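You operate a simulated robot arm through the tools that you are given. There is no shell and no other tool. Be economical: measure what you need, move in short steps, check, and stop when the job is done.

You run a simulated robot arm. Do the job below in one go: nothing can be reset, and whatever is moved stays where it is left.

JOB
Wet the red mounted cable up to its card with two doses.
Fine: lay it on its wet seat, give the smallest dose, then the largest, and lay it back on its dry rest.

The check looks at the end state, three seconds after you hand in, the way a careful person would. Anything else that was tipped, shoved, dropped, spilled or broken makes it a failure.

ROBOT AND FRAMES
A 6-joint arm with a two-finger parallel gripper, fixed in place. Base frame: the origin is at the foot of the arm, x ahead of it, y to its left, z up. Units: m, rad, N and s.
With the tool pointing down near the work surface it reaches from about 0.26 to 0.68 m from the base axis. Its first joint turns from -1.152 to 1.152 rad. Payload 2.9 kg.
Tool frame: the origin (TCP) lies between the finger pads and is the grasp point; the fingertips stand 0.03 m ahead of it; z points along the fingers, y is the line along which they close. Largest opening 0.11 m; finger width 0.02, thickness 0.01; the body of the gripper, 0.048 by 0.112 m, starts 0.055 m behind the TCP.
Orientation is that of the tool frame in the base frame, as a unit quaternion [w, x, y, z]. With the fingers straight down and closing along the base's y, the tool's x points along the base's -x, its y along +y and its z along -z.

CONTROLS
- The arm moves only by the tool jog_arm. Its argument "plan" is a list of rows, each a list of 2 entries, a list of its own where there are three numbers: the shift along the tool's x, y, z in units of 30 mm (1.0 is 30 mm), then the turn, a rotation vector about the tool's x, y, z in units of 4 degrees (1.0 is 4 degrees). In form: [[[tx, ty, tz], [rx, ry, rz]], ...]. A call has 1 to 12 rows; each row shifts and turns the commanded pose from where the row before left it, along the tool's axes as they then stand. "fingers" is the gripper command, from -1 (fully open) to 1 (shut), values between in proportion, set as the call begins (left out, the last holds). A call with a number of a shift or a turn outside -1 to 1 is refused whole. A row lasts 0.2 s, in which the tool goes at most 0.05 m and 0.15 rad; a call with a longer step from one row to the next is refused whole, and so is a gripper value outside its range. Where a pose cannot be reached the arm comes as near as it can. A force on the tool above 70 N (or 10 N above the force at the start of the call, whichever is more), or a blocked arm, ends the call early, and 0.2 s more pass. Each finger travels about 0.108 m/s and halts on what it meets, pressing with about 32 N; the grip force reading is that of the motor and also rises with nothing between the fingers. The clock runs only during rows and for 0.2 s after the last one: add rows that do not move to give the fingers time. The reply holds the time, the measured pose of the TCP, the force on the tool along the base axes, the opening and the grip force, in the units named above and with some noise.
- Cameras (640 x 400 px; columns grow to the right, rows downward): "scene" is fixed at [0.0956, 0.4621, 1.3837]; the picture's right is [-0.48, -0.88, 0.00], its down [-0.57, 0.31, -0.76] and it looks along [0.67, -0.37, -0.65] (base axes); focal length 257 px, centre (320, 200). "wrist" rides on the gripper at [0.072, 0.017, -0.103] in the tool frame; the picture's right is [-0.23, 0.97, 0.00], its down [-0.76, -0.18, -0.62] and it looks along [-0.61, -0.14, 0.78] (tool axes); focal length 222 px, centre (320, 200). There is no depth. A picture from a camera that has moved, and an enlarged one, comes with that camera's place and axes in the base frame and with its lens. The place of the scene camera against the robot may be out by one fixed shift of up to 0.012 m in any direction.
- grab_frame(camera): a new picture of that camera. The clock stands still meanwhile.
- inspect(camera, box): a new picture of the part [left, top, right, bottom] of that camera's present view, enlarged. The clock stands still meanwhile.
- job_done(): hands the job in; it is judged then, once.

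Work in short steps. Places have to be worked out from the pictures, the camera data and where the tool is seen: move nearer, look again, correct. Check each grasp and each placing, and mend what went wrong. You have 120 turns and 84 pictures in all, those below and enlarged ones among them. Open the gripper and draw the arm clear of the work before you hand the job in, unless the task says otherwise; then end with one line.

The tools are called after "Emit:" by a JSON object that holds its "method" and its "body". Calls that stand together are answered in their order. jog_arm: Moves the arm, as the interface text tells. Its arguments: {"type":"object","properties":{"plan":{"type":"array","items":{"type":"array"}},"fingers":{"type":"number"}},"required":["plan"]} The other tools are called the same way: grab_frame (camera) takes a picture; inspect (camera, box) takes an enlarged picture of a part of a camera's view; job_done () hands the job in.

At the start:

```text
clock: 0.0
eef_pos: [0.5133, -0.0892, 1.1193]
tool_rot: [0.0, 0.0, 1.0, 0.0]
ft_force: [0.1, -0.3, 1.0]
gripper_width: 0.11
finger_force: 0.1
```

scene: 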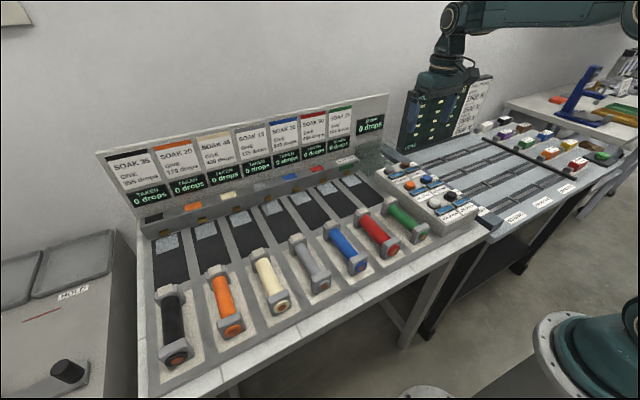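
wrist: 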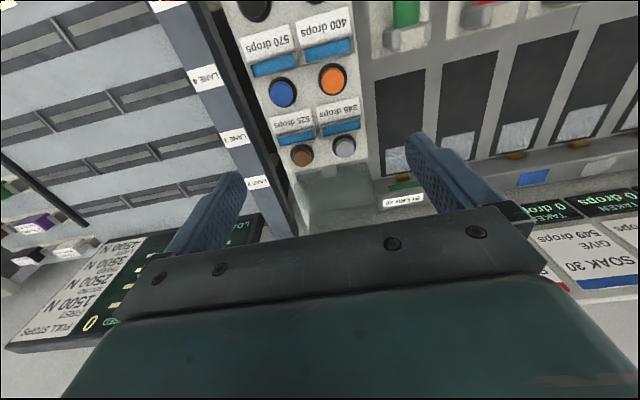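

I'll enlarge the cards, the dose buttons and the rests to learn the labels.

Emit:
{"method": "inspect", "body": {"camera": "scene", "box": [230, 90, 390, 190]}}

Emit:
{"method": "inspect", "body": {"camera": "scene", "box": [370, 145, 500, 240]}}

Emit:
{"method": "inspect", "body": {"camera": "wrist", "box": [220, 0, 380, 210]}}

Emit:
{"method": "inspect", "body": {"camera": "scene", "box": [270, 150, 440, 300]}}

```text
4.00 times, centred on (310, 140) of scene
camera zoom: at [0.0956, 0.4621, 1.3837], right [-0.48, -0.88, 0.0], down [-0.57, 0.31, -0.76], along [0.67, -0.37, -0.65], focal length 1027 px, centre (360, 440)
```

zoom: 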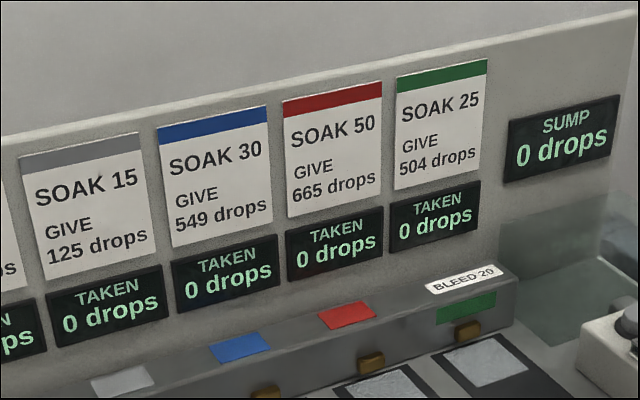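

```text
4.21 times, centred on (435, 192) of scene
camera zoom: at [0.0956, 0.4621, 1.3837], right [-0.48, -0.88, 0.0], down [-0.57, 0.31, -0.76], along [0.67, -0.37, -0.65], focal length 1081 px, centre (-164, 232)
```

zoom: 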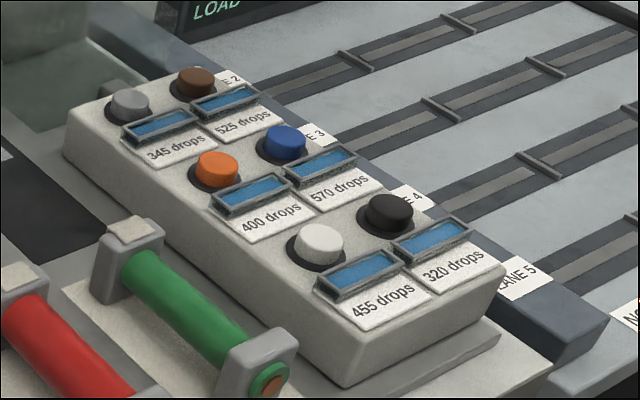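

```text
1.90 times, centred on (300, 105) of wrist
camera zoom: at [0.4403, -0.0729, 1.2236], right [0.23, 0.97, 0.0], down [0.76, -0.18, 0.62], along [0.61, -0.14, -0.78], focal length 423 px, centre (358, 381)
```

zoom: 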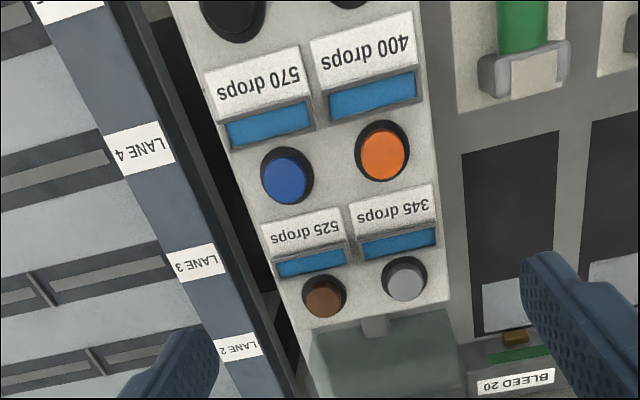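

```text
2.67 times, centred on (355, 225) of scene
camera zoom: at [0.0956, 0.4621, 1.3837], right [-0.48, -0.88, 0.0], down [-0.57, 0.31, -0.76], along [0.67, -0.37, -0.65], focal length 685 px, centre (227, 133)
```

zoom: 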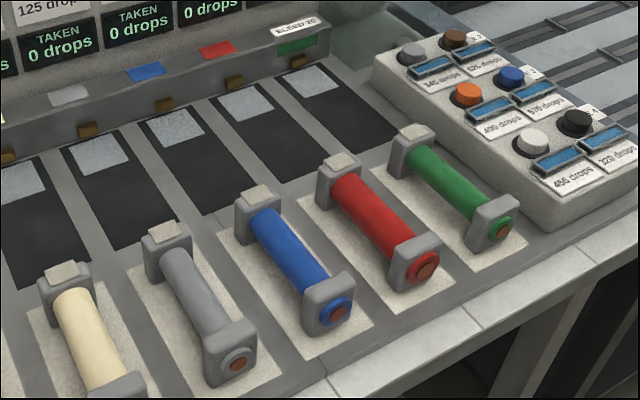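

Red's card says SOAK 50, GIVE 665. The doses are black 320, grey 345, orange 400, white 455, brown 525 and blue 570. Next I read the other cards and look for any rule text around the bench.

Emit:
{"method": "inspect", "body": {"camera": "scene", "box": [95, 110, 275, 225]}}

Emit:
{"method": "inspect", "body": {"camera": "scene", "box": [0, 220, 140, 400]}}

Emit:
{"method": "inspect", "body": {"camera": "scene", "box": [390, 60, 510, 150]}}

Emit:
{"method": "inspect", "body": {"camera": "scene", "box": [260, 140, 400, 230]}}

```text
3.48 times, centred on (185, 168) of scene
camera zoom: at [0.0956, 0.4621, 1.3837], right [-0.48, -0.88, 0.0], down [-0.57, 0.31, -0.76], along [0.67, -0.37, -0.65], focal length 893 px, centre (790, 313)
```

zoom: 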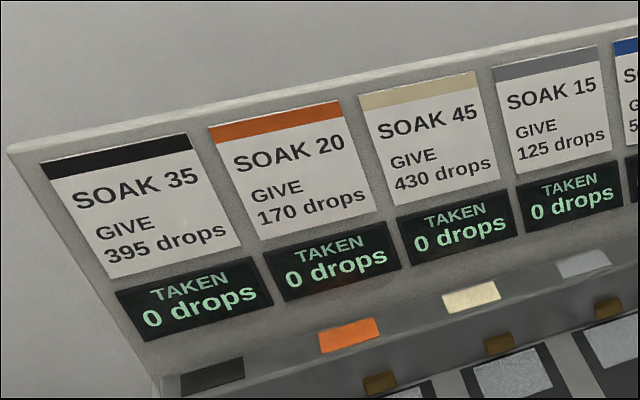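

```text
2.22 times, centred on (70, 310) of scene
camera zoom: at [0.0956, 0.4621, 1.3837], right [-0.48, -0.88, 0.0], down [-0.57, 0.31, -0.76], along [0.67, -0.37, -0.65], focal length 571 px, centre (876, -44)
```

zoom: 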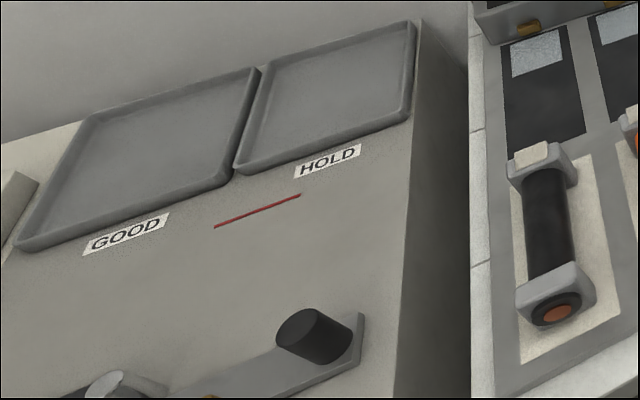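

```text
4.44 times, centred on (450, 105) of scene
camera zoom: at [0.0956, 0.4621, 1.3837], right [-0.48, -0.88, 0.0], down [-0.57, 0.31, -0.76], along [0.67, -0.37, -0.65], focal length 1141 px, centre (-258, 622)
```

zoom: 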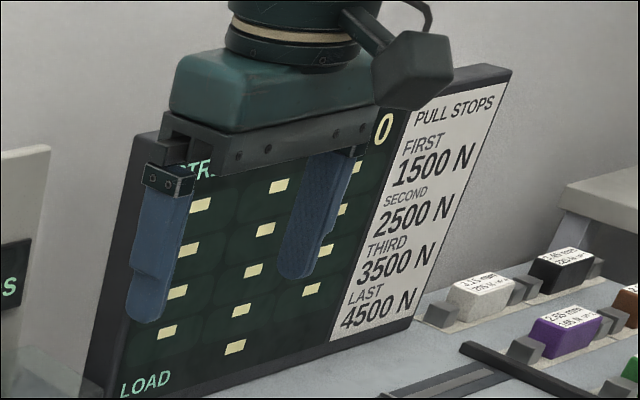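

```text
4.44 times, centred on (330, 185) of scene
camera zoom: at [0.0956, 0.4621, 1.3837], right [-0.48, -0.88, 0.0], down [-0.57, 0.31, -0.76], along [0.67, -0.37, -0.65], focal length 1141 px, centre (276, 267)
```

zoom: 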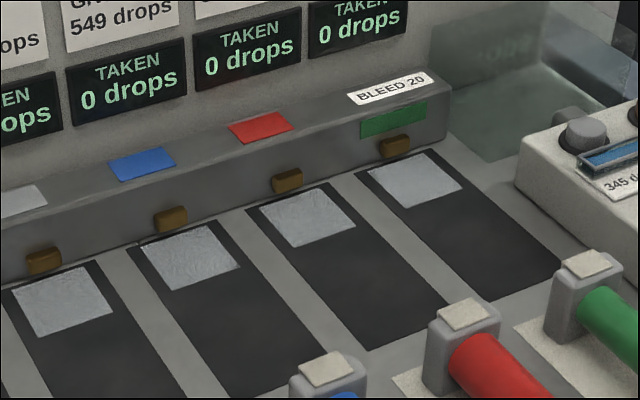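

Lanes run along base x, and the red mount appears centred near (0.43, 0.11). I move above it, staying high, to look with the wrist camera.

Emit:
{"method": "jog_arm", "body": {"plan": [[[0.5, 0.95, 0.3], [0, 0, 0]], [[0.5, 0.95, 0.3], [0, 0, 0]], [[0.5, 0.95, 0.3], [0, 0, 0]], [[0.5, 0.95, 0.3], [0, 0, 0]], [[0.5, 0.95, 0.3], [0, 0, 0]], [[0.5, 0.95, 0.3], [0, 0, 0]], [[0.5, 0.95, 0.3], [0, 0, 0]]]}}

Emit:
{"method": "grab_frame", "body": {"camera": "wrist"}}

Emit:
{"method": "grab_frame", "body": {"camera": "scene"}}

```text
clock: 1.6
eef_pos: [0.4065, 0.1094, 1.0562]
tool_rot: [0.0, 0.001, 1.0, 0.0]
ft_force: [-0.1, 0.7, -0.2]
gripper_width: 0.11
finger_force: 0.1
```

```text
73 pictures are left
camera wrist: at [0.3355, 0.1274, 1.1607], right [0.23, 0.97, 0.0], down [0.76, -0.18, 0.62], along [0.61, -0.14, -0.78], focal length 222 px, centre (320, 200)
```

wrist: 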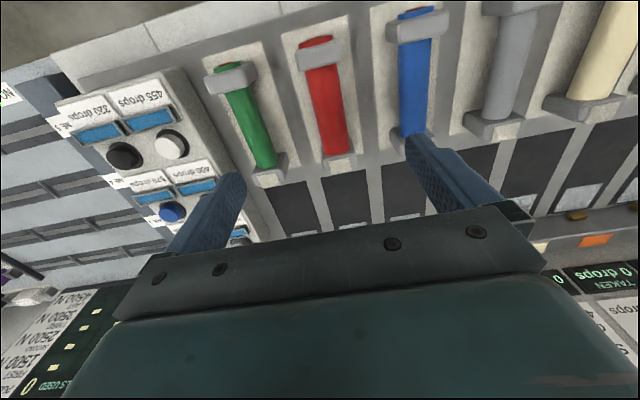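

```text
72 pictures are left
```

scene: 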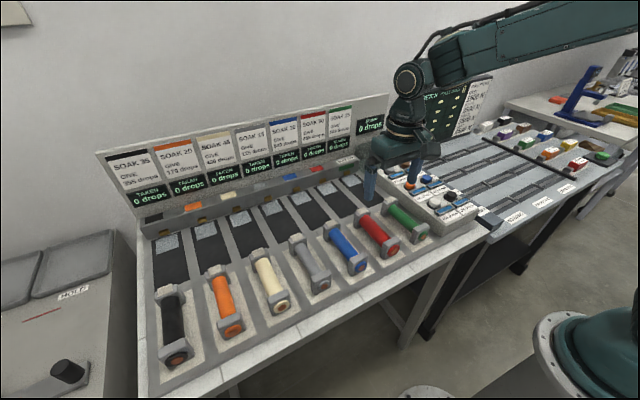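

Wrist view puts the red rod at y≈0.122, spanning x≈0.35–0.475. I centre over it, part-close the fingers to clear the neighbours and come lower for a better fix.

Emit:
{"method": "jog_arm", "body": {"plan": [[[-0.09, 0.22, 0.95], [0, 0, 0]], [[-0.09, 0.22, 0.95], [0, 0, 0]], [[0, 0, 0.95], [0, 0, 0]], [[0, 0, 0], [0, 0, 0]]], "fingers": -0.27}}

Emit:
{"method": "grab_frame", "body": {"camera": "wrist"}}

Emit:
{"method": "inspect", "body": {"camera": "scene", "box": [320, 140, 460, 270]}}

```text
clock: 2.6
eef_pos: [0.4131, 0.1229, 0.9695]
tool_rot: [0.0, 0.0, 1.0, 0.0]
ft_force: [0.0, 0.0, -0.5]
gripper_width: 0.0697
finger_force: 0.1
```

```text
71 pictures are left
camera wrist: at [0.3412, 0.14, 1.0749], right [0.23, 0.97, 0.0], down [0.76, -0.18, 0.62], along [0.61, -0.14, -0.78], focal length 222 px, centre (320, 200)
```

wrist: 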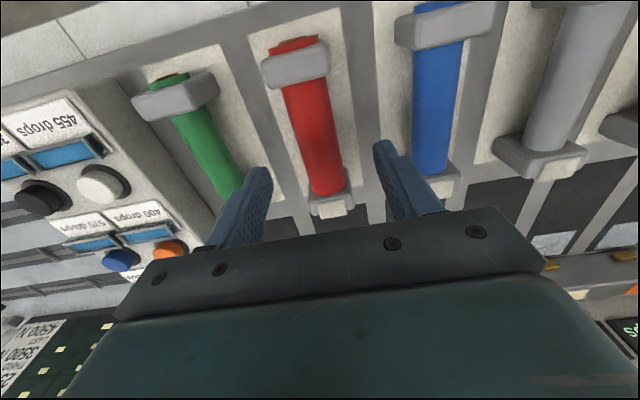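

```text
3.08 times, centred on (390, 205) of scene
camera zoom: at [0.0957, 0.4621, 1.3837], right [-0.48, -0.88, 0.0], down [-0.57, 0.31, -0.76], along [0.67, -0.37, -0.65], focal length 790 px, centre (105, 185)
```

zoom: 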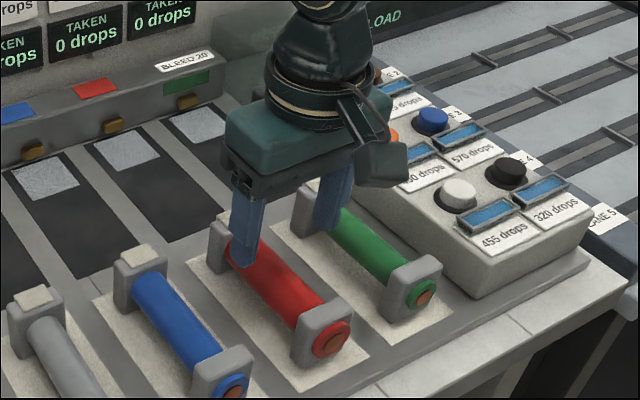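

Rod lies straight under the TCP (column 320). I descend to z≈0.915 and check the finger height against the plate.

Emit:
{"method": "jog_arm", "body": {"plan": [[[-0.1, 0, 0.6], [0, 0, 0]], [[0, 0, 0.6], [0, 0, 0]], [[0, 0, 0.6], [0, 0, 0]], [[0, 0, 0], [0, 0, 0]]]}}

Emit:
{"method": "inspect", "body": {"camera": "scene", "box": [330, 180, 430, 270]}}

Emit:
{"method": "grab_frame", "body": {"camera": "wrist"}}

```text
clock: 3.6
eef_pos: [0.4163, 0.1229, 0.9175]
tool_rot: [-0.001, 0.0, 1.0, 0.0]
ft_force: [-0.2, 0.0, -0.8]
gripper_width: 0.0697
finger_force: 0.0
```

```text
4.44 times, centred on (380, 225) of scene
camera zoom: at [0.0957, 0.4621, 1.3837], right [-0.48, -0.88, 0.0], down [-0.57, 0.31, -0.76], along [0.67, -0.37, -0.65], focal length 1141 px, centre (53, 89)
```

zoom: 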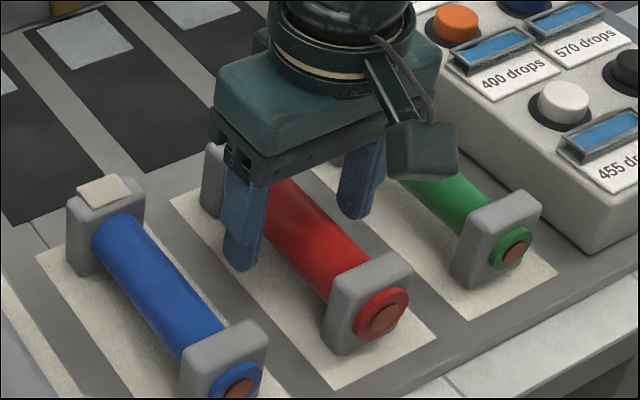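

```text
68 pictures are left
camera wrist: at [0.3438, 0.1394, 1.0218], right [0.23, 0.97, 0.0], down [0.76, -0.18, 0.62], along [0.61, -0.14, -0.78], focal length 222 px, centre (320, 200)
```

wrist: 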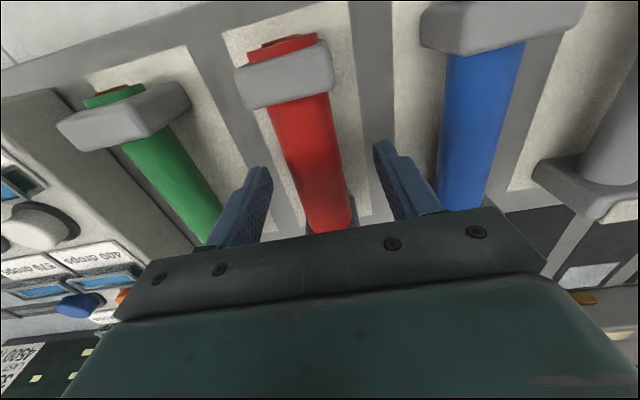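

Fingertips are about 7 mm above the plate and straddle the rod. I lower 3 mm and close.

Emit:
{"method": "jog_arm", "body": {"plan": [[[0, 0, 0.1], [0, 0, 0]]]}}

Emit:
{"method": "jog_arm", "body": {"plan": [[[0, 0, 0], [0, 0, 0]], [[0, 0, 0], [0, 0, 0]], [[0, 0, 0], [0, 0, 0]], [[0, 0, 0], [0, 0, 0]]], "fingers": 1}}

```text
clock: 4.0
eef_pos: [0.4143, 0.1243, 0.9133]
tool_rot: [-0.001, 0.0, 1.0, 0.001]
ft_force: [-0.5, 0.3, 0.5]
gripper_width: 0.0699
finger_force: 0.1
```

```text
clock: 5.0
eef_pos: [0.4162, 0.1226, 0.9146]
tool_rot: [0.0, 0.0, 1.0, 0.001]
ft_force: [-0.4, 0.7, -1.2]
gripper_width: 0.0334
finger_force: 31.7
```

Gripped at 33 mm. I lift 60 mm and look.

Emit:
{"method": "jog_arm", "body": {"plan": [[[0, 0, -0.5], [0, 0, 0]], [[0, 0, -0.75], [0, 0, 0]], [[0, 0, -0.75], [0, 0, 0]], [[0, 0, 0], [0, 0, 0]]]}}

Emit:
{"method": "grab_frame", "body": {"camera": "scene"}}

Emit:
{"method": "grab_frame", "body": {"camera": "wrist"}}

```text
clock: 6.0
eef_pos: [0.4155, 0.1262, 0.9753]
tool_rot: [0.0, 0.0, 1.0, 0.0]
ft_force: [0.4, 0.6, -1.3]
gripper_width: 0.0332
finger_force: 32.7
```

```text
67 pictures are left
```

scene: 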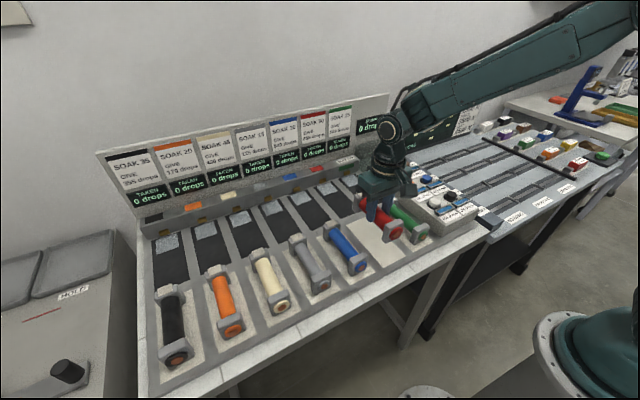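

```text
66 pictures are left
camera wrist: at [0.3433, 0.1423, 1.0802], right [0.23, 0.97, 0.0], down [0.76, -0.18, 0.62], along [0.61, -0.14, -0.78], focal length 222 px, centre (320, 200)
```

wrist: 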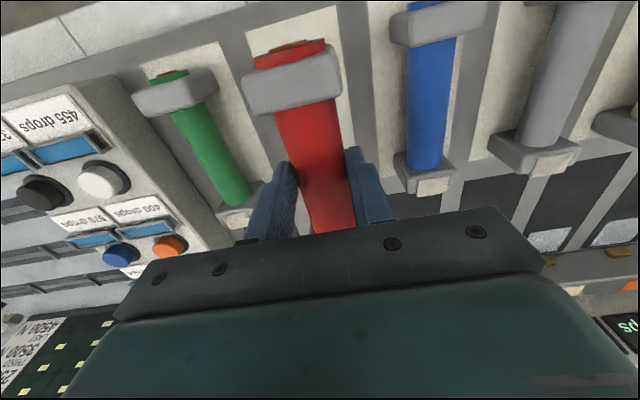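

Held well. I move forward partway at safe height and look at the lanes ahead.

Emit:
{"method": "jog_arm", "body": {"plan": [[[-0.6, 0, -0.6], [0, 0, 0]], [[-0.8, 0, -0.6], [0, 0, 0]], [[-0.8, 0, -0.6], [0, 0, 0]], [[-0.8, 0, 0], [0, 0, 0]], [[0, 0, 0], [0, 0, 0]]]}}

Emit:
{"method": "grab_frame", "body": {"camera": "wrist"}}

Emit:
{"method": "inspect", "body": {"camera": "scene", "box": [250, 120, 450, 270]}}

```text
clock: 7.2
eef_pos: [0.5049, 0.1226, 1.0271]
tool_rot: [0.0, 0.0, 1.0, 0.0]
ft_force: [-0.1, -0.5, -1.3]
gripper_width: 0.0338
finger_force: 31.8
```

```text
65 pictures are left
camera wrist: at [0.4331, 0.1394, 1.1319], right [0.23, 0.97, 0.0], down [0.76, -0.18, 0.62], along [0.61, -0.14, -0.78], focal length 222 px, centre (320, 200)
```

wrist: 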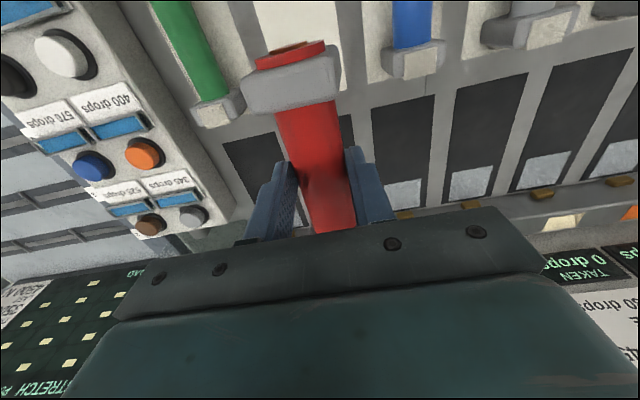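

```text
2.67 times, centred on (350, 195) of scene
camera zoom: at [0.0957, 0.4621, 1.3837], right [-0.48, -0.88, 0.0], down [-0.57, 0.31, -0.76], along [0.67, -0.37, -0.65], focal length 685 px, centre (240, 213)
```

zoom: 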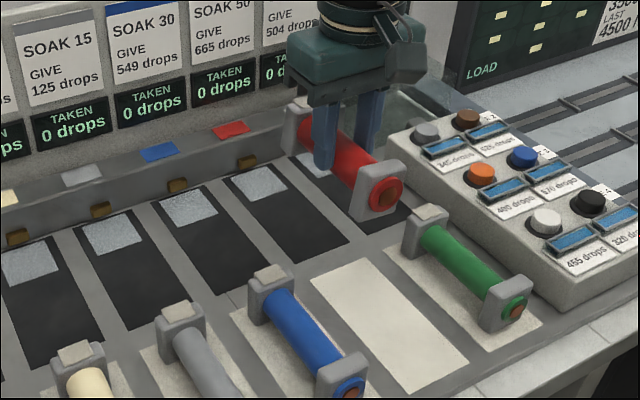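

Pads span x≈0.521–0.679 at spacing 0.0904, which puts red's wet seat at (0.600, 0.123). I shift forward 93 mm, lower to about 0.95 and check.

Emit:
{"method": "jog_arm", "body": {"plan": [[[-0.7, 0, 0], [0, 0, 0]], [[-0.8, 0, 0], [0, 0, 0]], [[-0.8, 0, 0], [0, 0, 0]], [[-0.8, 0, 0], [0, 0, 0]], [[0, 0, 0.8], [0, 0, 0]], [[0, 0, 0.8], [0, 0, 0]], [[0, 0, 0.8], [0, 0, 0]], [[0, 0, 0], [0, 0, 0]]]}}

Emit:
{"method": "inspect", "body": {"camera": "scene", "box": [270, 120, 410, 220]}}

Emit:
{"method": "grab_frame", "body": {"camera": "wrist"}}

```text
clock: 9.0
eef_pos: [0.599, 0.1237, 0.9564]
tool_rot: [0.0, 0.001, 1.0, 0.0]
ft_force: [-0.4, -1.0, -2.1]
gripper_width: 0.0338
finger_force: 31.3
```

```text
4.00 times, centred on (340, 170) of scene
camera zoom: at [0.0957, 0.4621, 1.3837], right [-0.48, -0.88, 0.0], down [-0.57, 0.31, -0.76], along [0.67, -0.37, -0.65], focal length 1027 px, centre (240, 320)
```

zoom: 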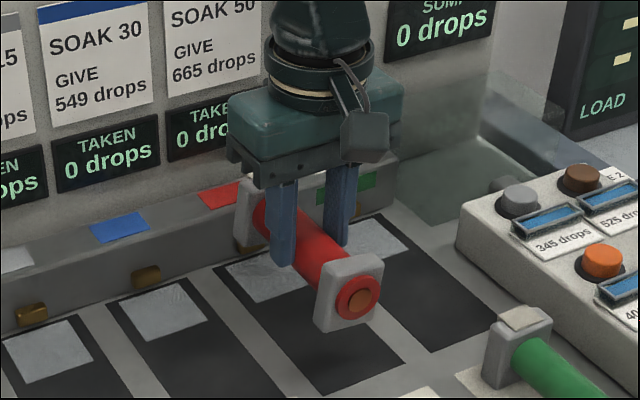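

```text
62 pictures are left
camera wrist: at [0.527, 0.1403, 1.061], right [0.23, 0.97, 0.0], down [0.76, -0.18, 0.62], along [0.61, -0.14, -0.78], focal length 222 px, centre (320, 200)
```

wrist: 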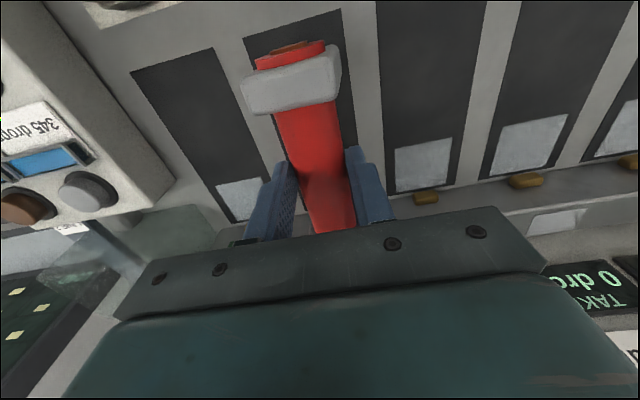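

Well aligned over red's pad. I lower toward the grasp height, then finish in small steps watching the force.

Emit:
{"method": "jog_arm", "body": {"plan": [[[0, 0, 0.6], [0, 0, 0]], [[0, 0, 0.6], [0, 0, 0]], [[0, 0, 0], [0, 0, 0]]]}}

Emit:
{"method": "jog_arm", "body": {"plan": [[[0, 0, 0.1], [0, 0, 0]], [[0, 0, 0], [0, 0, 0]]]}}

Emit:
{"method": "inspect", "body": {"camera": "scene", "box": [290, 120, 410, 220]}}

```text
clock: 9.8
eef_pos: [0.6, 0.1227, 0.9224]
tool_rot: [0.001, 0.0, 1.0, 0.001]
ft_force: [-0.1, -0.2, -1.4]
gripper_width: 0.0341
finger_force: 32.2
```

```text
clock: 10.4
eef_pos: [0.5999, 0.123, 0.9189]
tool_rot: [0.001, 0.0, 1.0, 0.001]
ft_force: [-0.7, 0.1, 2.7]
gripper_width: 0.0339
finger_force: 31.4
```

```text
4.00 times, centred on (350, 170) of scene
camera zoom: at [0.0956, 0.462, 1.3837], right [-0.48, -0.88, 0.0], down [-0.57, 0.31, -0.76], along [0.67, -0.37, -0.65], focal length 1027 px, centre (200, 320)
```

zoom: 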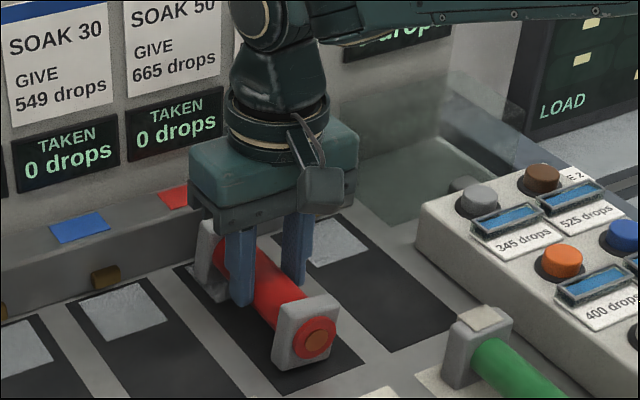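

The force changed to +2.7, perhaps contact; I step down 2 mm more.

Emit:
{"method": "jog_arm", "body": {"plan": [[[0, 0, 0.06], [0, 0, 0]], [[0, 0, 0], [0, 0, 0]]]}}

```text
clock: 11.0
eef_pos: [0.5992, 0.1241, 0.9137]
tool_rot: [-0.001, 0.001, 1.0, 0.001]
ft_force: [-0.3, 1.0, -0.7]
gripper_width: 0.0334
finger_force: 31.5
```

Emit:
{"method": "jog_arm", "body": {"plan": [[[0, 0, 0.04], [0, 0, 0]], [[0, 0, 0], [0, 0, 0]]]}}

Emit:
{"method": "jog_arm", "body": {"plan": [[[0, 0, 0.04], [0, 0, 0]], [[0, 0, 0], [0, 0, 0]]]}}

```text
clock: 11.6
eef_pos: [0.5999, 0.1224, 0.9135]
tool_rot: [0.0, -0.001, 1.0, 0.0]
ft_force: [-1.4, -0.5, 6.0]
gripper_width: 0.0335
finger_force: 32.0
```

```text
clock: 12.2
eef_pos: [0.5983, 0.1231, 0.9125]
tool_rot: [0.0, 0.0, 1.0, 0.0]
ft_force: [-1.2, 0.0, 8.1]
gripper_width: 0.0333
finger_force: 31.8
```

Force of 8 N shows it is seated. I open to 70 mm and then rise.

Emit:
{"method": "jog_arm", "body": {"plan": [[[0, 0, 0], [0, 0, 0]], [[0, 0, 0], [0, 0, 0]], [[0, 0, 0], [0, 0, 0]]], "fingers": -0.27}}

Emit:
{"method": "jog_arm", "body": {"plan": [[[0, 0, -0.8], [0, 0, 0]], [[0, 0, -0.9], [0, 0, 0]], [[0, 0, -0.9], [0, 0, 0]], [[0, 0, -0.9], [0, 0, 0]], [[0, 0, 0], [0, 0, 0]]]}}

Emit:
{"method": "grab_frame", "body": {"camera": "wrist"}}

Emit:
{"method": "inspect", "body": {"camera": "scene", "box": [270, 110, 410, 220]}}

```text
clock: 13.0
eef_pos: [0.5998, 0.122, 0.9125]
tool_rot: [0.0, 0.0, 1.0, 0.0]
ft_force: [0.3, 0.4, -0.2]
gripper_width: 0.0697
finger_force: 0.2
```

```text
clock: 14.2
eef_pos: [0.5967, 0.1222, 1.0183]
tool_rot: [0.0, 0.0, 1.0, -0.001]
ft_force: [-0.7, 1.1, -0.2]
gripper_width: 0.07
finger_force: 0.1
```

```text
60 pictures are left
camera wrist: at [0.5245, 0.1396, 1.122], right [0.23, 0.97, 0.0], down [0.76, -0.18, 0.62], along [0.61, -0.14, -0.78], focal length 222 px, centre (320, 200)
```

wrist: 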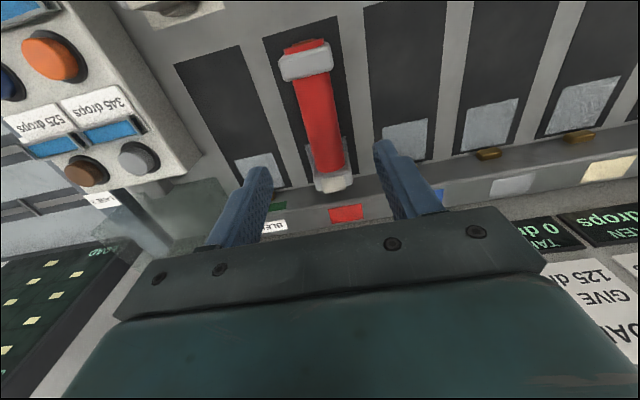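

```text
3.64 times, centred on (340, 165) of scene
camera zoom: at [0.0956, 0.4621, 1.3837], right [-0.48, -0.88, 0.0], down [-0.57, 0.31, -0.76], along [0.67, -0.37, -0.65], focal length 934 px, centre (247, 327)
```

zoom: 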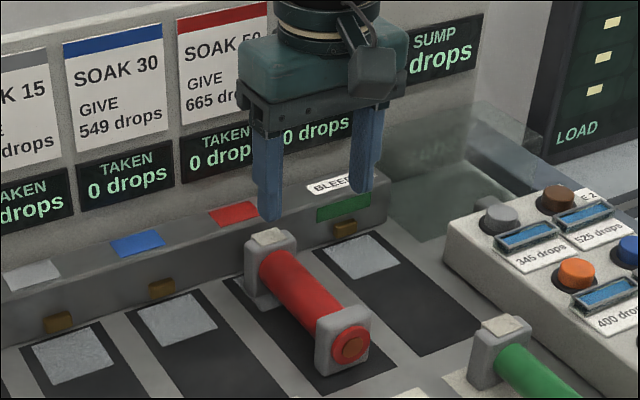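

Seated squarely on red's pad. From two views the black 320 button is at about (0.402, -0.124, 0.923). I move above it with the fingers shut.

Emit:
{"method": "jog_arm", "body": {"plan": [[[0.65, -0.82, 0], [0, 0, 0]], [[0.65, -0.82, 0], [0, 0, 0]], [[0.65, -0.82, 0], [0, 0, 0]], [[0.65, -0.82, 0], [0, 0, 0]], [[0.65, -0.82, 0], [0, 0, 0]], [[0.65, -0.82, 0], [0, 0, 0]], [[0.65, -0.82, 0], [0, 0, 0]], [[0.65, -0.82, 0], [0, 0, 0]], [[0.65, -0.82, 0], [0, 0, 0]], [[0.65, -0.82, 0], [0, 0, 0]], [[0, 0, 0], [0, 0, 0]]], "fingers": 1}}

Emit:
{"method": "grab_frame", "body": {"camera": "wrist"}}

Emit:
{"method": "inspect", "body": {"camera": "scene", "box": [370, 130, 500, 240]}}

```text
clock: 16.6
eef_pos: [0.4036, -0.1208, 1.0185]
tool_rot: [0.0, 0.0, 1.0, -0.001]
ft_force: [1.1, -0.4, 0.2]
gripper_width: 0.0001
finger_force: 32.3
```

```text
58 pictures are left
camera wrist: at [0.332, -0.1046, 1.1231], right [0.23, 0.97, 0.0], down [0.76, -0.18, 0.62], along [0.61, -0.14, -0.78], focal length 222 px, centre (320, 200)
```

wrist: 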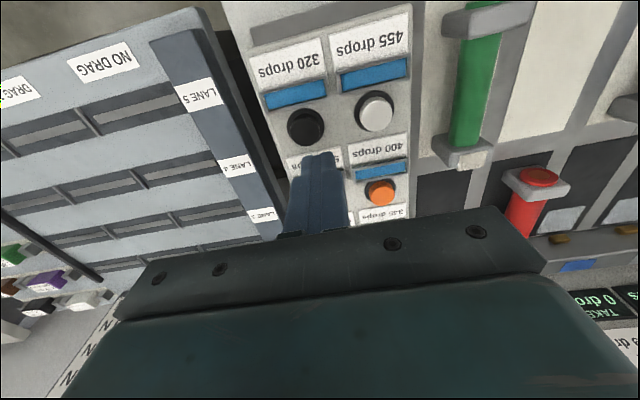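

```text
3.64 times, centred on (435, 185) of scene
camera zoom: at [0.0956, 0.462, 1.3837], right [-0.48, -0.88, 0.0], down [-0.57, 0.31, -0.76], along [0.67, -0.37, -0.65], focal length 934 px, centre (-98, 254)
```

zoom: 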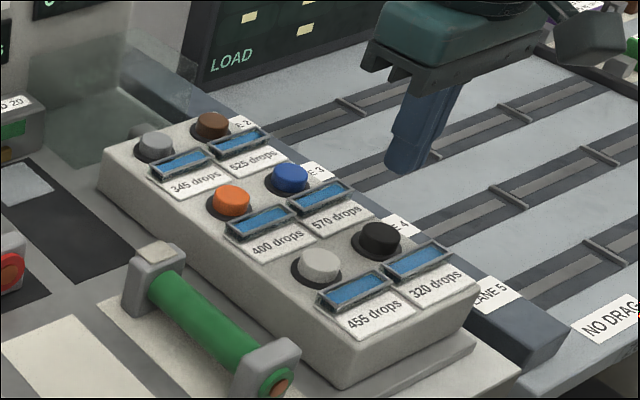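

The nearer view puts the black button at (0.400, -0.132). I correct and go down to just above it.

Emit:
{"method": "jog_arm", "body": {"plan": [[[0.07, -0.35, 0.5], [0, 0, 0]], [[0, 0, 0.6], [0, 0, 0]], [[0, 0, 0.4], [0, 0, 0]], [[0, 0, 0], [0, 0, 0]]]}}

Emit:
{"method": "grab_frame", "body": {"camera": "wrist"}}

Emit:
{"method": "inspect", "body": {"camera": "scene", "box": [400, 150, 500, 240]}}

```text
clock: 17.6
eef_pos: [0.402, -0.1327, 0.972]
tool_rot: [0.0, 0.0, 1.0, 0.0]
ft_force: [0.4, 0.2, 0.4]
gripper_width: 0.0
finger_force: 32.4
```

```text
56 pictures are left
camera wrist: at [0.3297, -0.1162, 1.0762], right [0.23, 0.97, 0.0], down [0.76, -0.18, 0.62], along [0.61, -0.14, -0.78], focal length 222 px, centre (320, 200)
```

wrist: 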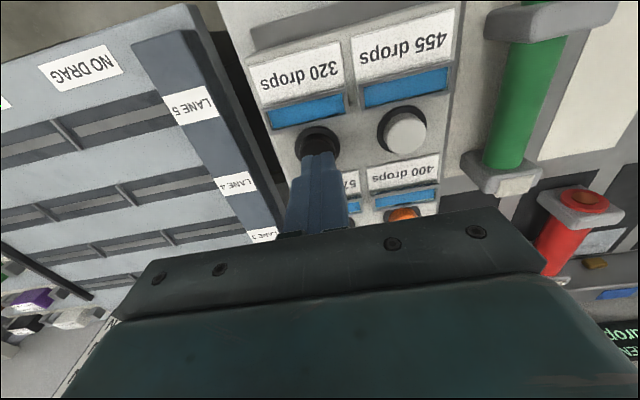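

```text
4.44 times, centred on (450, 195) of scene
camera zoom: at [0.0957, 0.4621, 1.3837], right [-0.48, -0.88, 0.0], down [-0.57, 0.31, -0.76], along [0.67, -0.37, -0.65], focal length 1141 px, centre (-258, 222)
```

zoom: 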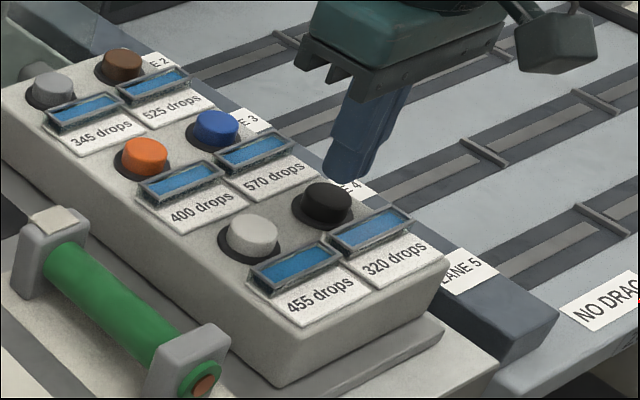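

Aligned over black. I descend to near contact, then press in small steps.

Emit:
{"method": "jog_arm", "body": {"plan": [[[0, 0, 0.45], [0, 0, 0]], [[0, 0, 0], [0, 0, 0]]]}}

Emit:
{"method": "jog_arm", "body": {"plan": [[[0, 0, 0.1], [0, 0, 0]], [[0, 0, 0], [0, 0, 0]]]}}

Emit:
{"method": "inspect", "body": {"camera": "scene", "box": [290, 90, 470, 220]}}

```text
clock: 18.2
eef_pos: [0.4023, -0.1335, 0.9584]
tool_rot: [0.0, 0.0, 1.0, 0.0]
ft_force: [0.1, -0.3, 0.5]
gripper_width: 0.0
finger_force: 32.4
```

```text
clock: 18.8
eef_pos: [0.4028, -0.1334, 0.9563]
tool_rot: [0.0, 0.0, 1.0, 0.0]
ft_force: [-0.3, 0.6, 0.3]
gripper_width: 0.0
finger_force: 31.8
```

```text
3.08 times, centred on (380, 155) of scene
camera zoom: at [0.0957, 0.4621, 1.3837], right [-0.48, -0.88, 0.0], down [-0.57, 0.31, -0.76], along [0.67, -0.37, -0.65], focal length 790 px, centre (135, 338)
```

zoom: 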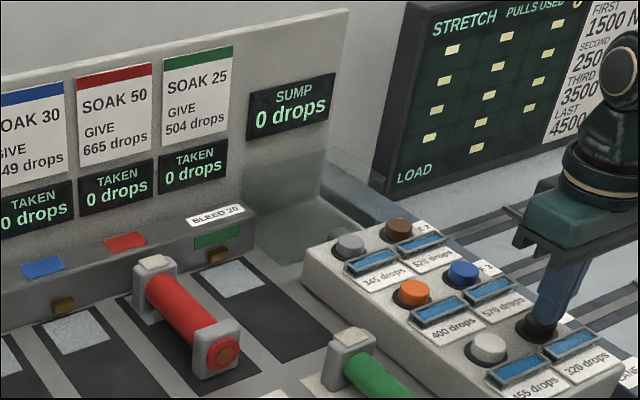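

Not pressed yet; I continue down in 2 mm steps.

Emit:
{"method": "jog_arm", "body": {"plan": [[[0, 0, 0.08], [0, 0, 0]], [[0, 0, 0], [0, 0, 0]]]}}

Emit:
{"method": "jog_arm", "body": {"plan": [[[0, 0, 0.08], [0, 0, 0]], [[0, 0, 0], [0, 0, 0]]]}}

Emit:
{"method": "inspect", "body": {"camera": "scene", "box": [290, 90, 470, 220]}}

```text
clock: 19.4
eef_pos: [0.4001, -0.1347, 0.9543]
tool_rot: [0.0, 0.0, 1.0, 0.0]
ft_force: [0.6, -0.1, 0.1]
gripper_width: 0.0003
finger_force: 31.5
```

```text
clock: 20.0
eef_pos: [0.4017, -0.1346, 0.9518]
tool_rot: [0.0, 0.0, 1.0, 0.0]
ft_force: [-0.2, -0.5, 1.5]
gripper_width: 0.0001
finger_force: 32.3
```

```text
3.08 times, centred on (380, 155) of scene
camera zoom: at [0.0956, 0.4621, 1.3837], right [-0.48, -0.88, 0.0], down [-0.57, 0.31, -0.76], along [0.67, -0.37, -0.65], focal length 790 px, centre (135, 338)
```

zoom: 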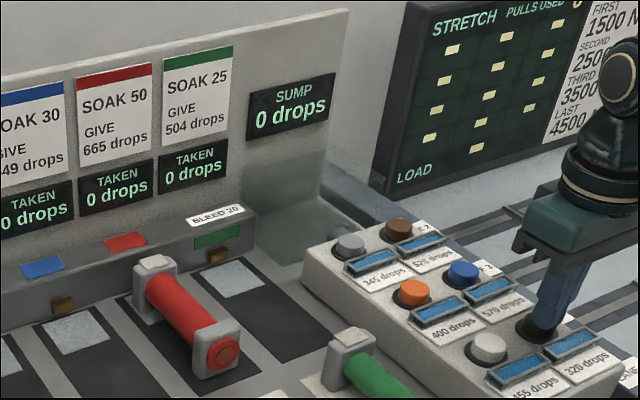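

Emit:
{"method": "jog_arm", "body": {"plan": [[[0, 0, 0.08], [0, 0, 0]], [[0, 0, 0], [0, 0, 0]]]}}

Emit:
{"method": "jog_arm", "body": {"plan": [[[0, 0, 0.08], [0, 0, 0]], [[0, 0, 0], [0, 0, 0]]]}}

Emit:
{"method": "inspect", "body": {"camera": "scene", "box": [290, 90, 470, 220]}}

```text
clock: 20.6
eef_pos: [0.4022, -0.1352, 0.9488]
tool_rot: [0.0, 0.001, 1.0, 0.0]
ft_force: [-0.6, 1.7, 3.1]
gripper_width: 0.0
finger_force: 32.0
```

```text
clock: 21.2
eef_pos: [0.4018, -0.1359, 0.9459]
tool_rot: [0.001, 0.001, 1.0, 0.0]
ft_force: [-3.1, -2.3, 15.4]
gripper_width: 0.0
finger_force: 32.3
```

```text
3.08 times, centred on (380, 155) of scene
camera zoom: at [0.0954, 0.4621, 1.3837], right [-0.48, -0.88, 0.0], down [-0.57, 0.31, -0.76], along [0.67, -0.37, -0.65], focal length 790 px, centre (135, 338)
```

zoom: 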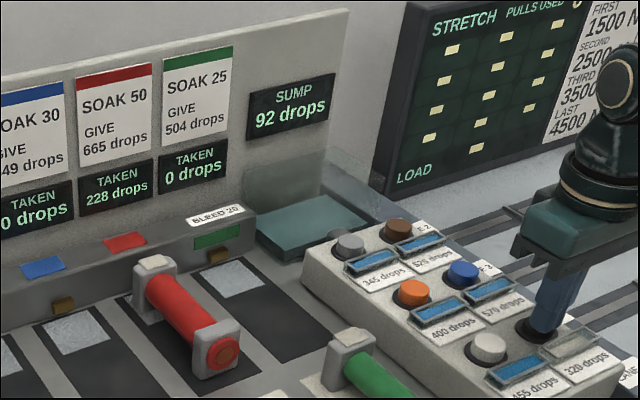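

The first dose was given: red TAKEN 228, SUMP 92, which is a 50/(50+20) split of 320. I lift off and re-read the displays before deciding on the second dose.

Emit:
{"method": "jog_arm", "body": {"plan": [[[0, 0, -0.5], [0, 0, 0]], [[0, 0, -1], [0, 0, 0]], [[0, 0, -1], [0, 0, 0]], [[0, 0, 0], [0, 0, 0]]]}}

Emit:
{"method": "inspect", "body": {"camera": "scene", "box": [290, 100, 400, 170]}}

Emit:
{"method": "grab_frame", "body": {"camera": "wrist"}}

Emit:
{"method": "inspect", "body": {"camera": "scene", "box": [370, 145, 500, 240]}}

```text
clock: 22.2
eef_pos: [0.4016, -0.1353, 1.021]
tool_rot: [0.0, 0.0, 1.0, -0.001]
ft_force: [-0.6, 0.0, -0.3]
gripper_width: 0.0
finger_force: 31.4
```

```text
5.71 times, centred on (345, 135) of scene
camera zoom: at [0.0956, 0.4621, 1.3837], right [-0.48, -0.88, 0.0], down [-0.57, 0.31, -0.76], along [0.67, -0.37, -0.65], focal length 1467 px, centre (177, 571)
```

zoom: 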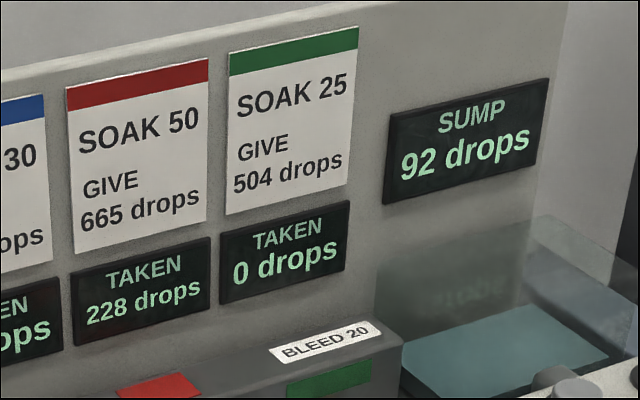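

```text
50 pictures are left
camera wrist: at [0.33, -0.1181, 1.1249], right [0.23, 0.97, 0.0], down [0.76, -0.18, 0.62], along [0.61, -0.14, -0.78], focal length 222 px, centre (320, 200)
```

wrist: 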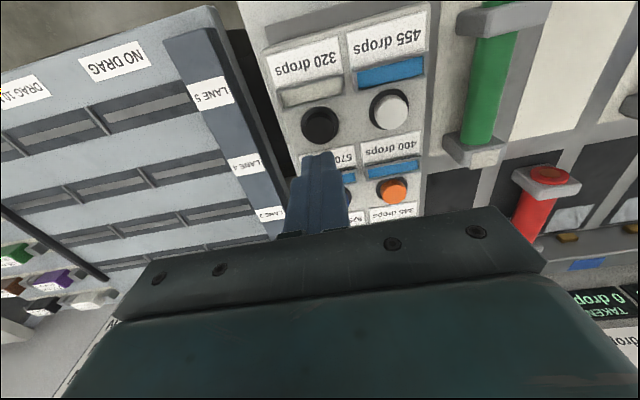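

```text
4.21 times, centred on (435, 192) of scene
camera zoom: at [0.0956, 0.4621, 1.3837], right [-0.48, -0.88, 0.0], down [-0.57, 0.31, -0.76], along [0.67, -0.37, -0.65], focal length 1081 px, centre (-164, 232)
```

zoom: 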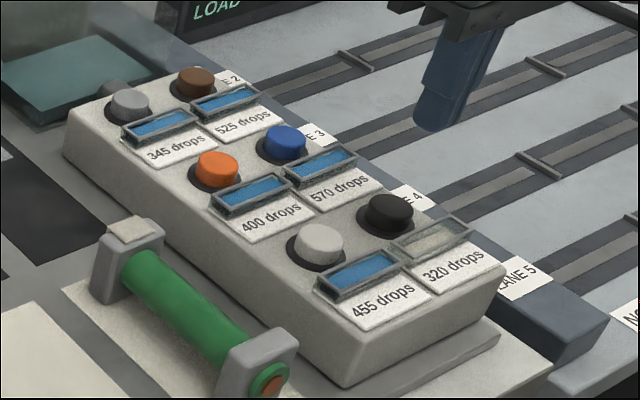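

By the same split, the largest dose (570) adds about 407, giving about 635 against 665. No remaining dose comes closer, and it is the one I was told to give. Next I go over the blue 570 button, about 92 mm further in x.

Emit:
{"method": "jog_arm", "body": {"plan": [[[-0.75, 0, 0], [0, 0, 0]], [[-0.8, 0, 0], [0, 0, 0]], [[-0.75, 0, 0], [0, 0, 0]], [[-0.75, 0, 0], [0, 0, 0]], [[0, 0, 0], [0, 0, 0]]]}}

Emit:
{"method": "grab_frame", "body": {"camera": "wrist"}}

```text
clock: 23.4
eef_pos: [0.4941, -0.1361, 1.0213]
tool_rot: [0.0, 0.001, 1.0, 0.0]
ft_force: [-0.1, -1.3, -0.4]
gripper_width: 0.0
finger_force: 32.2
```

```text
48 pictures are left
camera wrist: at [0.4229, -0.1188, 1.126], right [0.23, 0.97, 0.0], down [0.76, -0.18, 0.62], along [0.61, -0.14, -0.78], focal length 222 px, centre (320, 200)
```

wrist: 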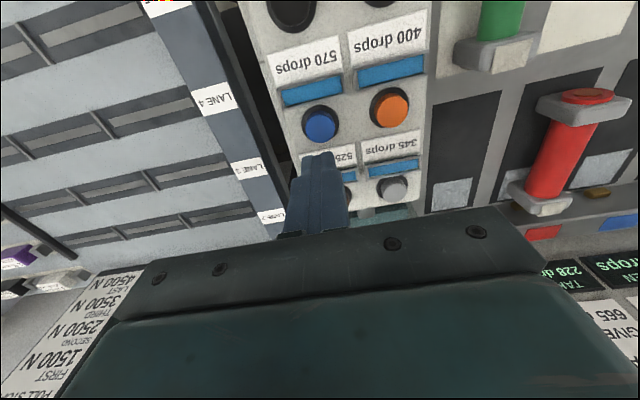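

Blue sits just where black did in the picture. I descend to just above contact, then press 8 mm as before.

Emit:
{"method": "jog_arm", "body": {"plan": [[[0, 0, 0.8], [0, 0, 0]], [[0, 0, 0.8], [0, 0, 0]], [[0, 0, 0.57], [0, 0, 0]], [[0, 0, 0], [0, 0, 0]]]}}

Emit:
{"method": "inspect", "body": {"camera": "scene", "box": [370, 130, 480, 220]}}

```text
clock: 24.4
eef_pos: [0.4919, -0.132, 0.9545]
tool_rot: [-0.001, -0.001, 1.0, -0.001]
ft_force: [0.3, 0.4, -0.8]
gripper_width: 0.0001
finger_force: 32.3
```

```text
4.44 times, centred on (425, 175) of scene
camera zoom: at [0.0957, 0.4621, 1.3837], right [-0.48, -0.88, 0.0], down [-0.57, 0.31, -0.76], along [0.67, -0.37, -0.65], focal length 1141 px, centre (-147, 311)
```

zoom: 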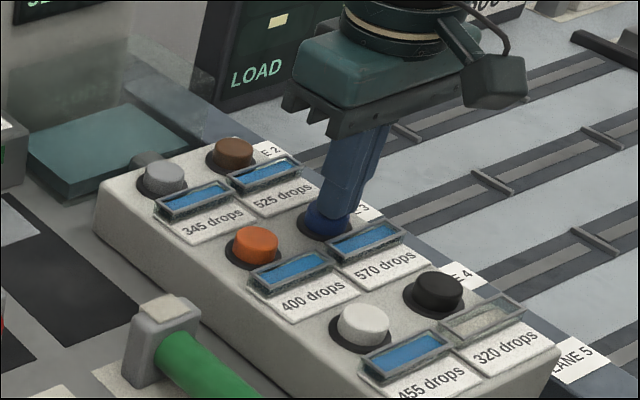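

Emit:
{"method": "jog_arm", "body": {"plan": [[[0, 0, 0.08], [0, 0, 0]], [[0, 0, 0.08], [0, 0, 0]], [[0, 0, 0.08], [0, 0, 0]], [[0, 0, 0.04], [0, 0, 0]], [[0, 0, 0], [0, 0, 0]]]}}

Emit:
{"method": "inspect", "body": {"camera": "scene", "box": [290, 90, 470, 220]}}

```text
clock: 25.6
eef_pos: [0.4921, -0.1334, 0.9467]
tool_rot: [0.001, 0.002, 1.0, 0.0]
ft_force: [-1.5, -3.6, 12.5]
gripper_width: 0.0002
finger_force: 31.6
```

```text
3.08 times, centred on (380, 155) of scene
camera zoom: at [0.0954, 0.462, 1.3838], right [-0.48, -0.88, 0.0], down [-0.57, 0.31, -0.76], along [0.67, -0.37, -0.65], focal length 790 px, centre (135, 338)
```

zoom: 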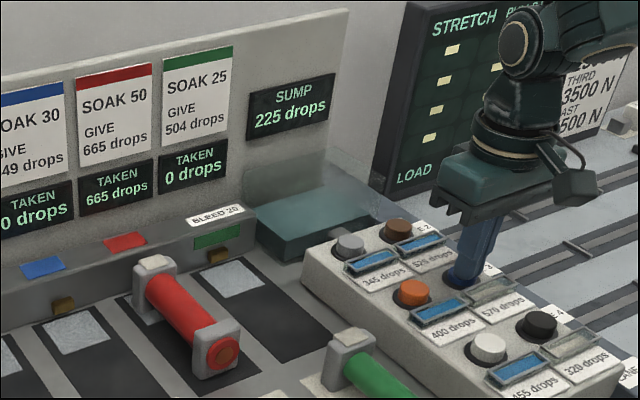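

TAKEN reads exactly 665, matching the card. I rise and go back above the red mount on its wet seat, opening the fingers on the way.

Emit:
{"method": "jog_arm", "body": {"plan": [[[0, 0, -0.5], [0, 0, 0]], [[0, 0, -0.95], [0, 0, 0]], [[0, 0, -0.95], [0, 0, 0]]]}}

Emit:
{"method": "jog_arm", "body": {"plan": [[[-0.352, 0.855, 0], [0, 0, 0]], [[-0.352, 0.855, 0], [0, 0, 0]], [[-0.352, 0.855, 0], [0, 0, 0]], [[-0.352, 0.855, 0], [0, 0, 0]], [[-0.352, 0.855, 0], [0, 0, 0]], [[-0.352, 0.855, 0], [0, 0, 0]], [[-0.352, 0.855, 0], [0, 0, 0]], [[-0.352, 0.855, 0], [0, 0, 0]], [[-0.352, 0.855, 0], [0, 0, 0]], [[-0.352, 0.855, 0], [0, 0, 0]], [[0, 0, 0], [0, 0, 0]]], "fingers": -0.27}}

Emit:
{"method": "grab_frame", "body": {"camera": "wrist"}}

Emit:
{"method": "grab_frame", "body": {"camera": "scene"}}

```text
clock: 26.4
eef_pos: [0.492, -0.1326, 1.0181]
tool_rot: [0.0, 0.0, 1.0, 0.0]
ft_force: [0.5, -0.4, -0.7]
gripper_width: 0.0
finger_force: 32.5
```

```text
clock: 28.8
eef_pos: [0.6005, 0.1226, 1.0215]
tool_rot: [0.0, 0.0, 1.0, 0.0]
ft_force: [-0.2, -0.8, -0.3]
gripper_width: 0.0698
finger_force: 0.1
```

```text
45 pictures are left
camera wrist: at [0.5279, 0.139, 1.1259], right [0.23, 0.97, 0.0], down [0.76, -0.18, 0.62], along [0.61, -0.14, -0.78], focal length 222 px, centre (320, 200)
```

wrist: 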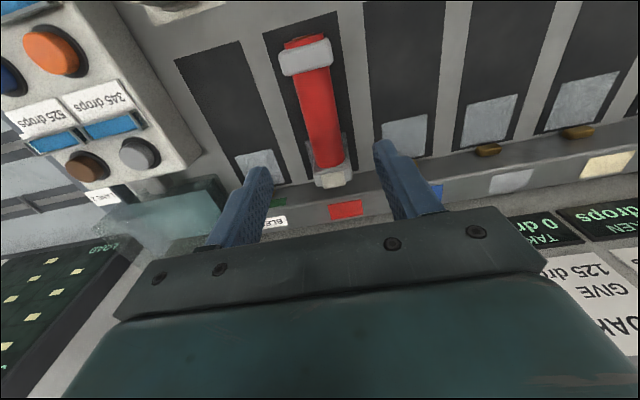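

```text
44 pictures are left
```

scene: 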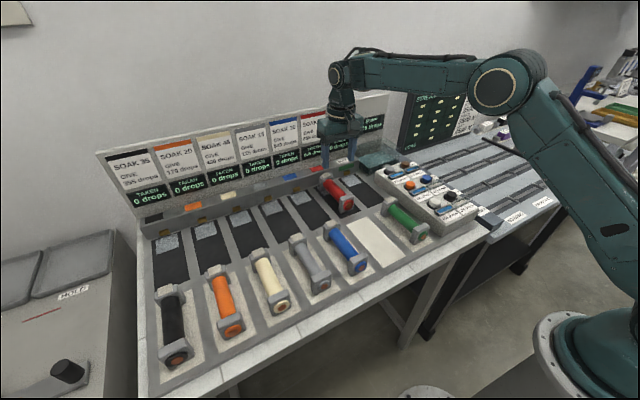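

The view matches that at release. I descend 105 mm and close.

Emit:
{"method": "jog_arm", "body": {"plan": [[[0, 0, 0.9], [0, 0, 0]], [[0, 0, 0.9], [0, 0, 0]], [[0, 0, 0.9], [0, 0, 0]], [[0, 0, 0.8], [0, 0, 0]], [[0, 0, 0], [0, 0, 0]]]}}

Emit:
{"method": "jog_arm", "body": {"plan": [[[0, 0, 0], [0, 0, 0]], [[0, 0, 0], [0, 0, 0]], [[0, 0, 0], [0, 0, 0]]], "fingers": 1}}

Emit:
{"method": "jog_arm", "body": {"plan": [[[0, 0, -0.5], [0, 0, 0]], [[0, 0, -0.9], [0, 0, 0]], [[0, 0, -0.9], [0, 0, 0]], [[0, 0, -0.5], [0, 0, 0]], [[0, 0, 0], [0, 0, 0]]]}}

Emit:
{"method": "grab_frame", "body": {"camera": "wrist"}}

```text
clock: 30.0
eef_pos: [0.5992, 0.1222, 0.9141]
tool_rot: [0.0, 0.0, 1.0, -0.001]
ft_force: [-0.1, 0.9, 0.3]
gripper_width: 0.0698
finger_force: 0.2
```

```text
clock: 30.8
eef_pos: [0.5987, 0.1227, 0.9147]
tool_rot: [0.0, 0.0, 1.0, 0.0]
ft_force: [0.4, -0.4, 0.3]
gripper_width: 0.0334
finger_force: 31.9
```

```text
clock: 32.0
eef_pos: [0.5993, 0.122, 0.9996]
tool_rot: [0.0, 0.0, 1.0, 0.0]
ft_force: [0.7, 0.3, -1.1]
gripper_width: 0.0335
finger_force: 32.2
```

```text
43 pictures are left
camera wrist: at [0.5276, 0.1386, 1.1035], right [0.23, 0.97, 0.0], down [0.76, -0.18, 0.62], along [0.61, -0.14, -0.78], focal length 222 px, centre (320, 200)
```

wrist: 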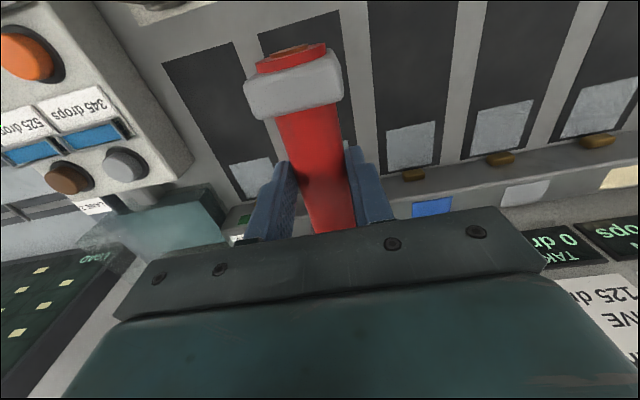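

Held. I move back 183 mm to the rest and partly down, then check.

Emit:
{"method": "jog_arm", "body": {"plan": [[[0.8, 0, 0], [0, 0, 0]], [[0.9, 0, 0], [0, 0, 0]], [[0.9, 0, 0], [0, 0, 0]], [[0.9, 0, 0], [0, 0, 0]], [[0.9, 0, 0], [0, 0, 0]], [[0.9, 0, 0], [0, 0, 0]], [[0.8, 0, 0], [0, 0, 0]], [[0, 0, 0], [0, 0, 0]], [[0, 0, 0.7], [0, 0, 0]], [[0, 0, 0.8], [0, 0, 0]], [[0, 0, 0], [0, 0, 0]]]}}

Emit:
{"method": "inspect", "body": {"camera": "scene", "box": [320, 160, 450, 270]}}

Emit:
{"method": "grab_frame", "body": {"camera": "wrist"}}

```text
clock: 34.4
eef_pos: [0.4188, 0.1258, 0.9512]
tool_rot: [-0.001, 0.001, 1.0, 0.0]
ft_force: [-0.6, -0.3, -1.4]
gripper_width: 0.0342
finger_force: 31.9
```

```text
3.64 times, centred on (385, 215) of scene
camera zoom: at [0.0957, 0.4621, 1.3837], right [-0.48, -0.88, 0.0], down [-0.57, 0.31, -0.76], along [0.67, -0.37, -0.65], focal length 934 px, centre (84, 146)
```

zoom: 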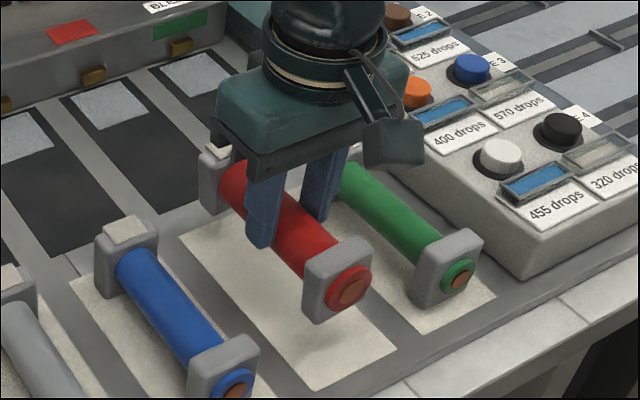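

```text
41 pictures are left
camera wrist: at [0.3464, 0.141, 1.0563], right [0.23, 0.97, 0.0], down [0.76, -0.18, 0.62], along [0.61, -0.14, -0.78], focal length 222 px, centre (320, 200)
```

wrist: 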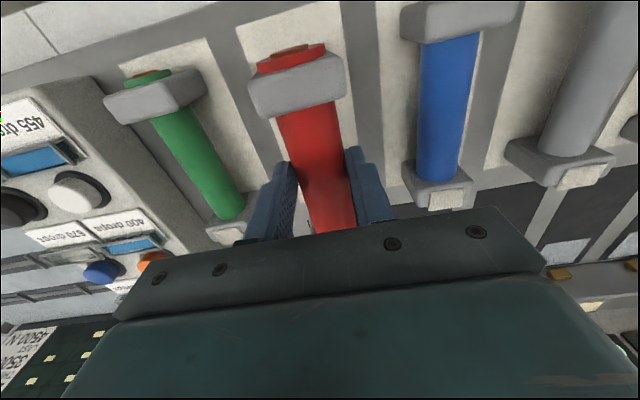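

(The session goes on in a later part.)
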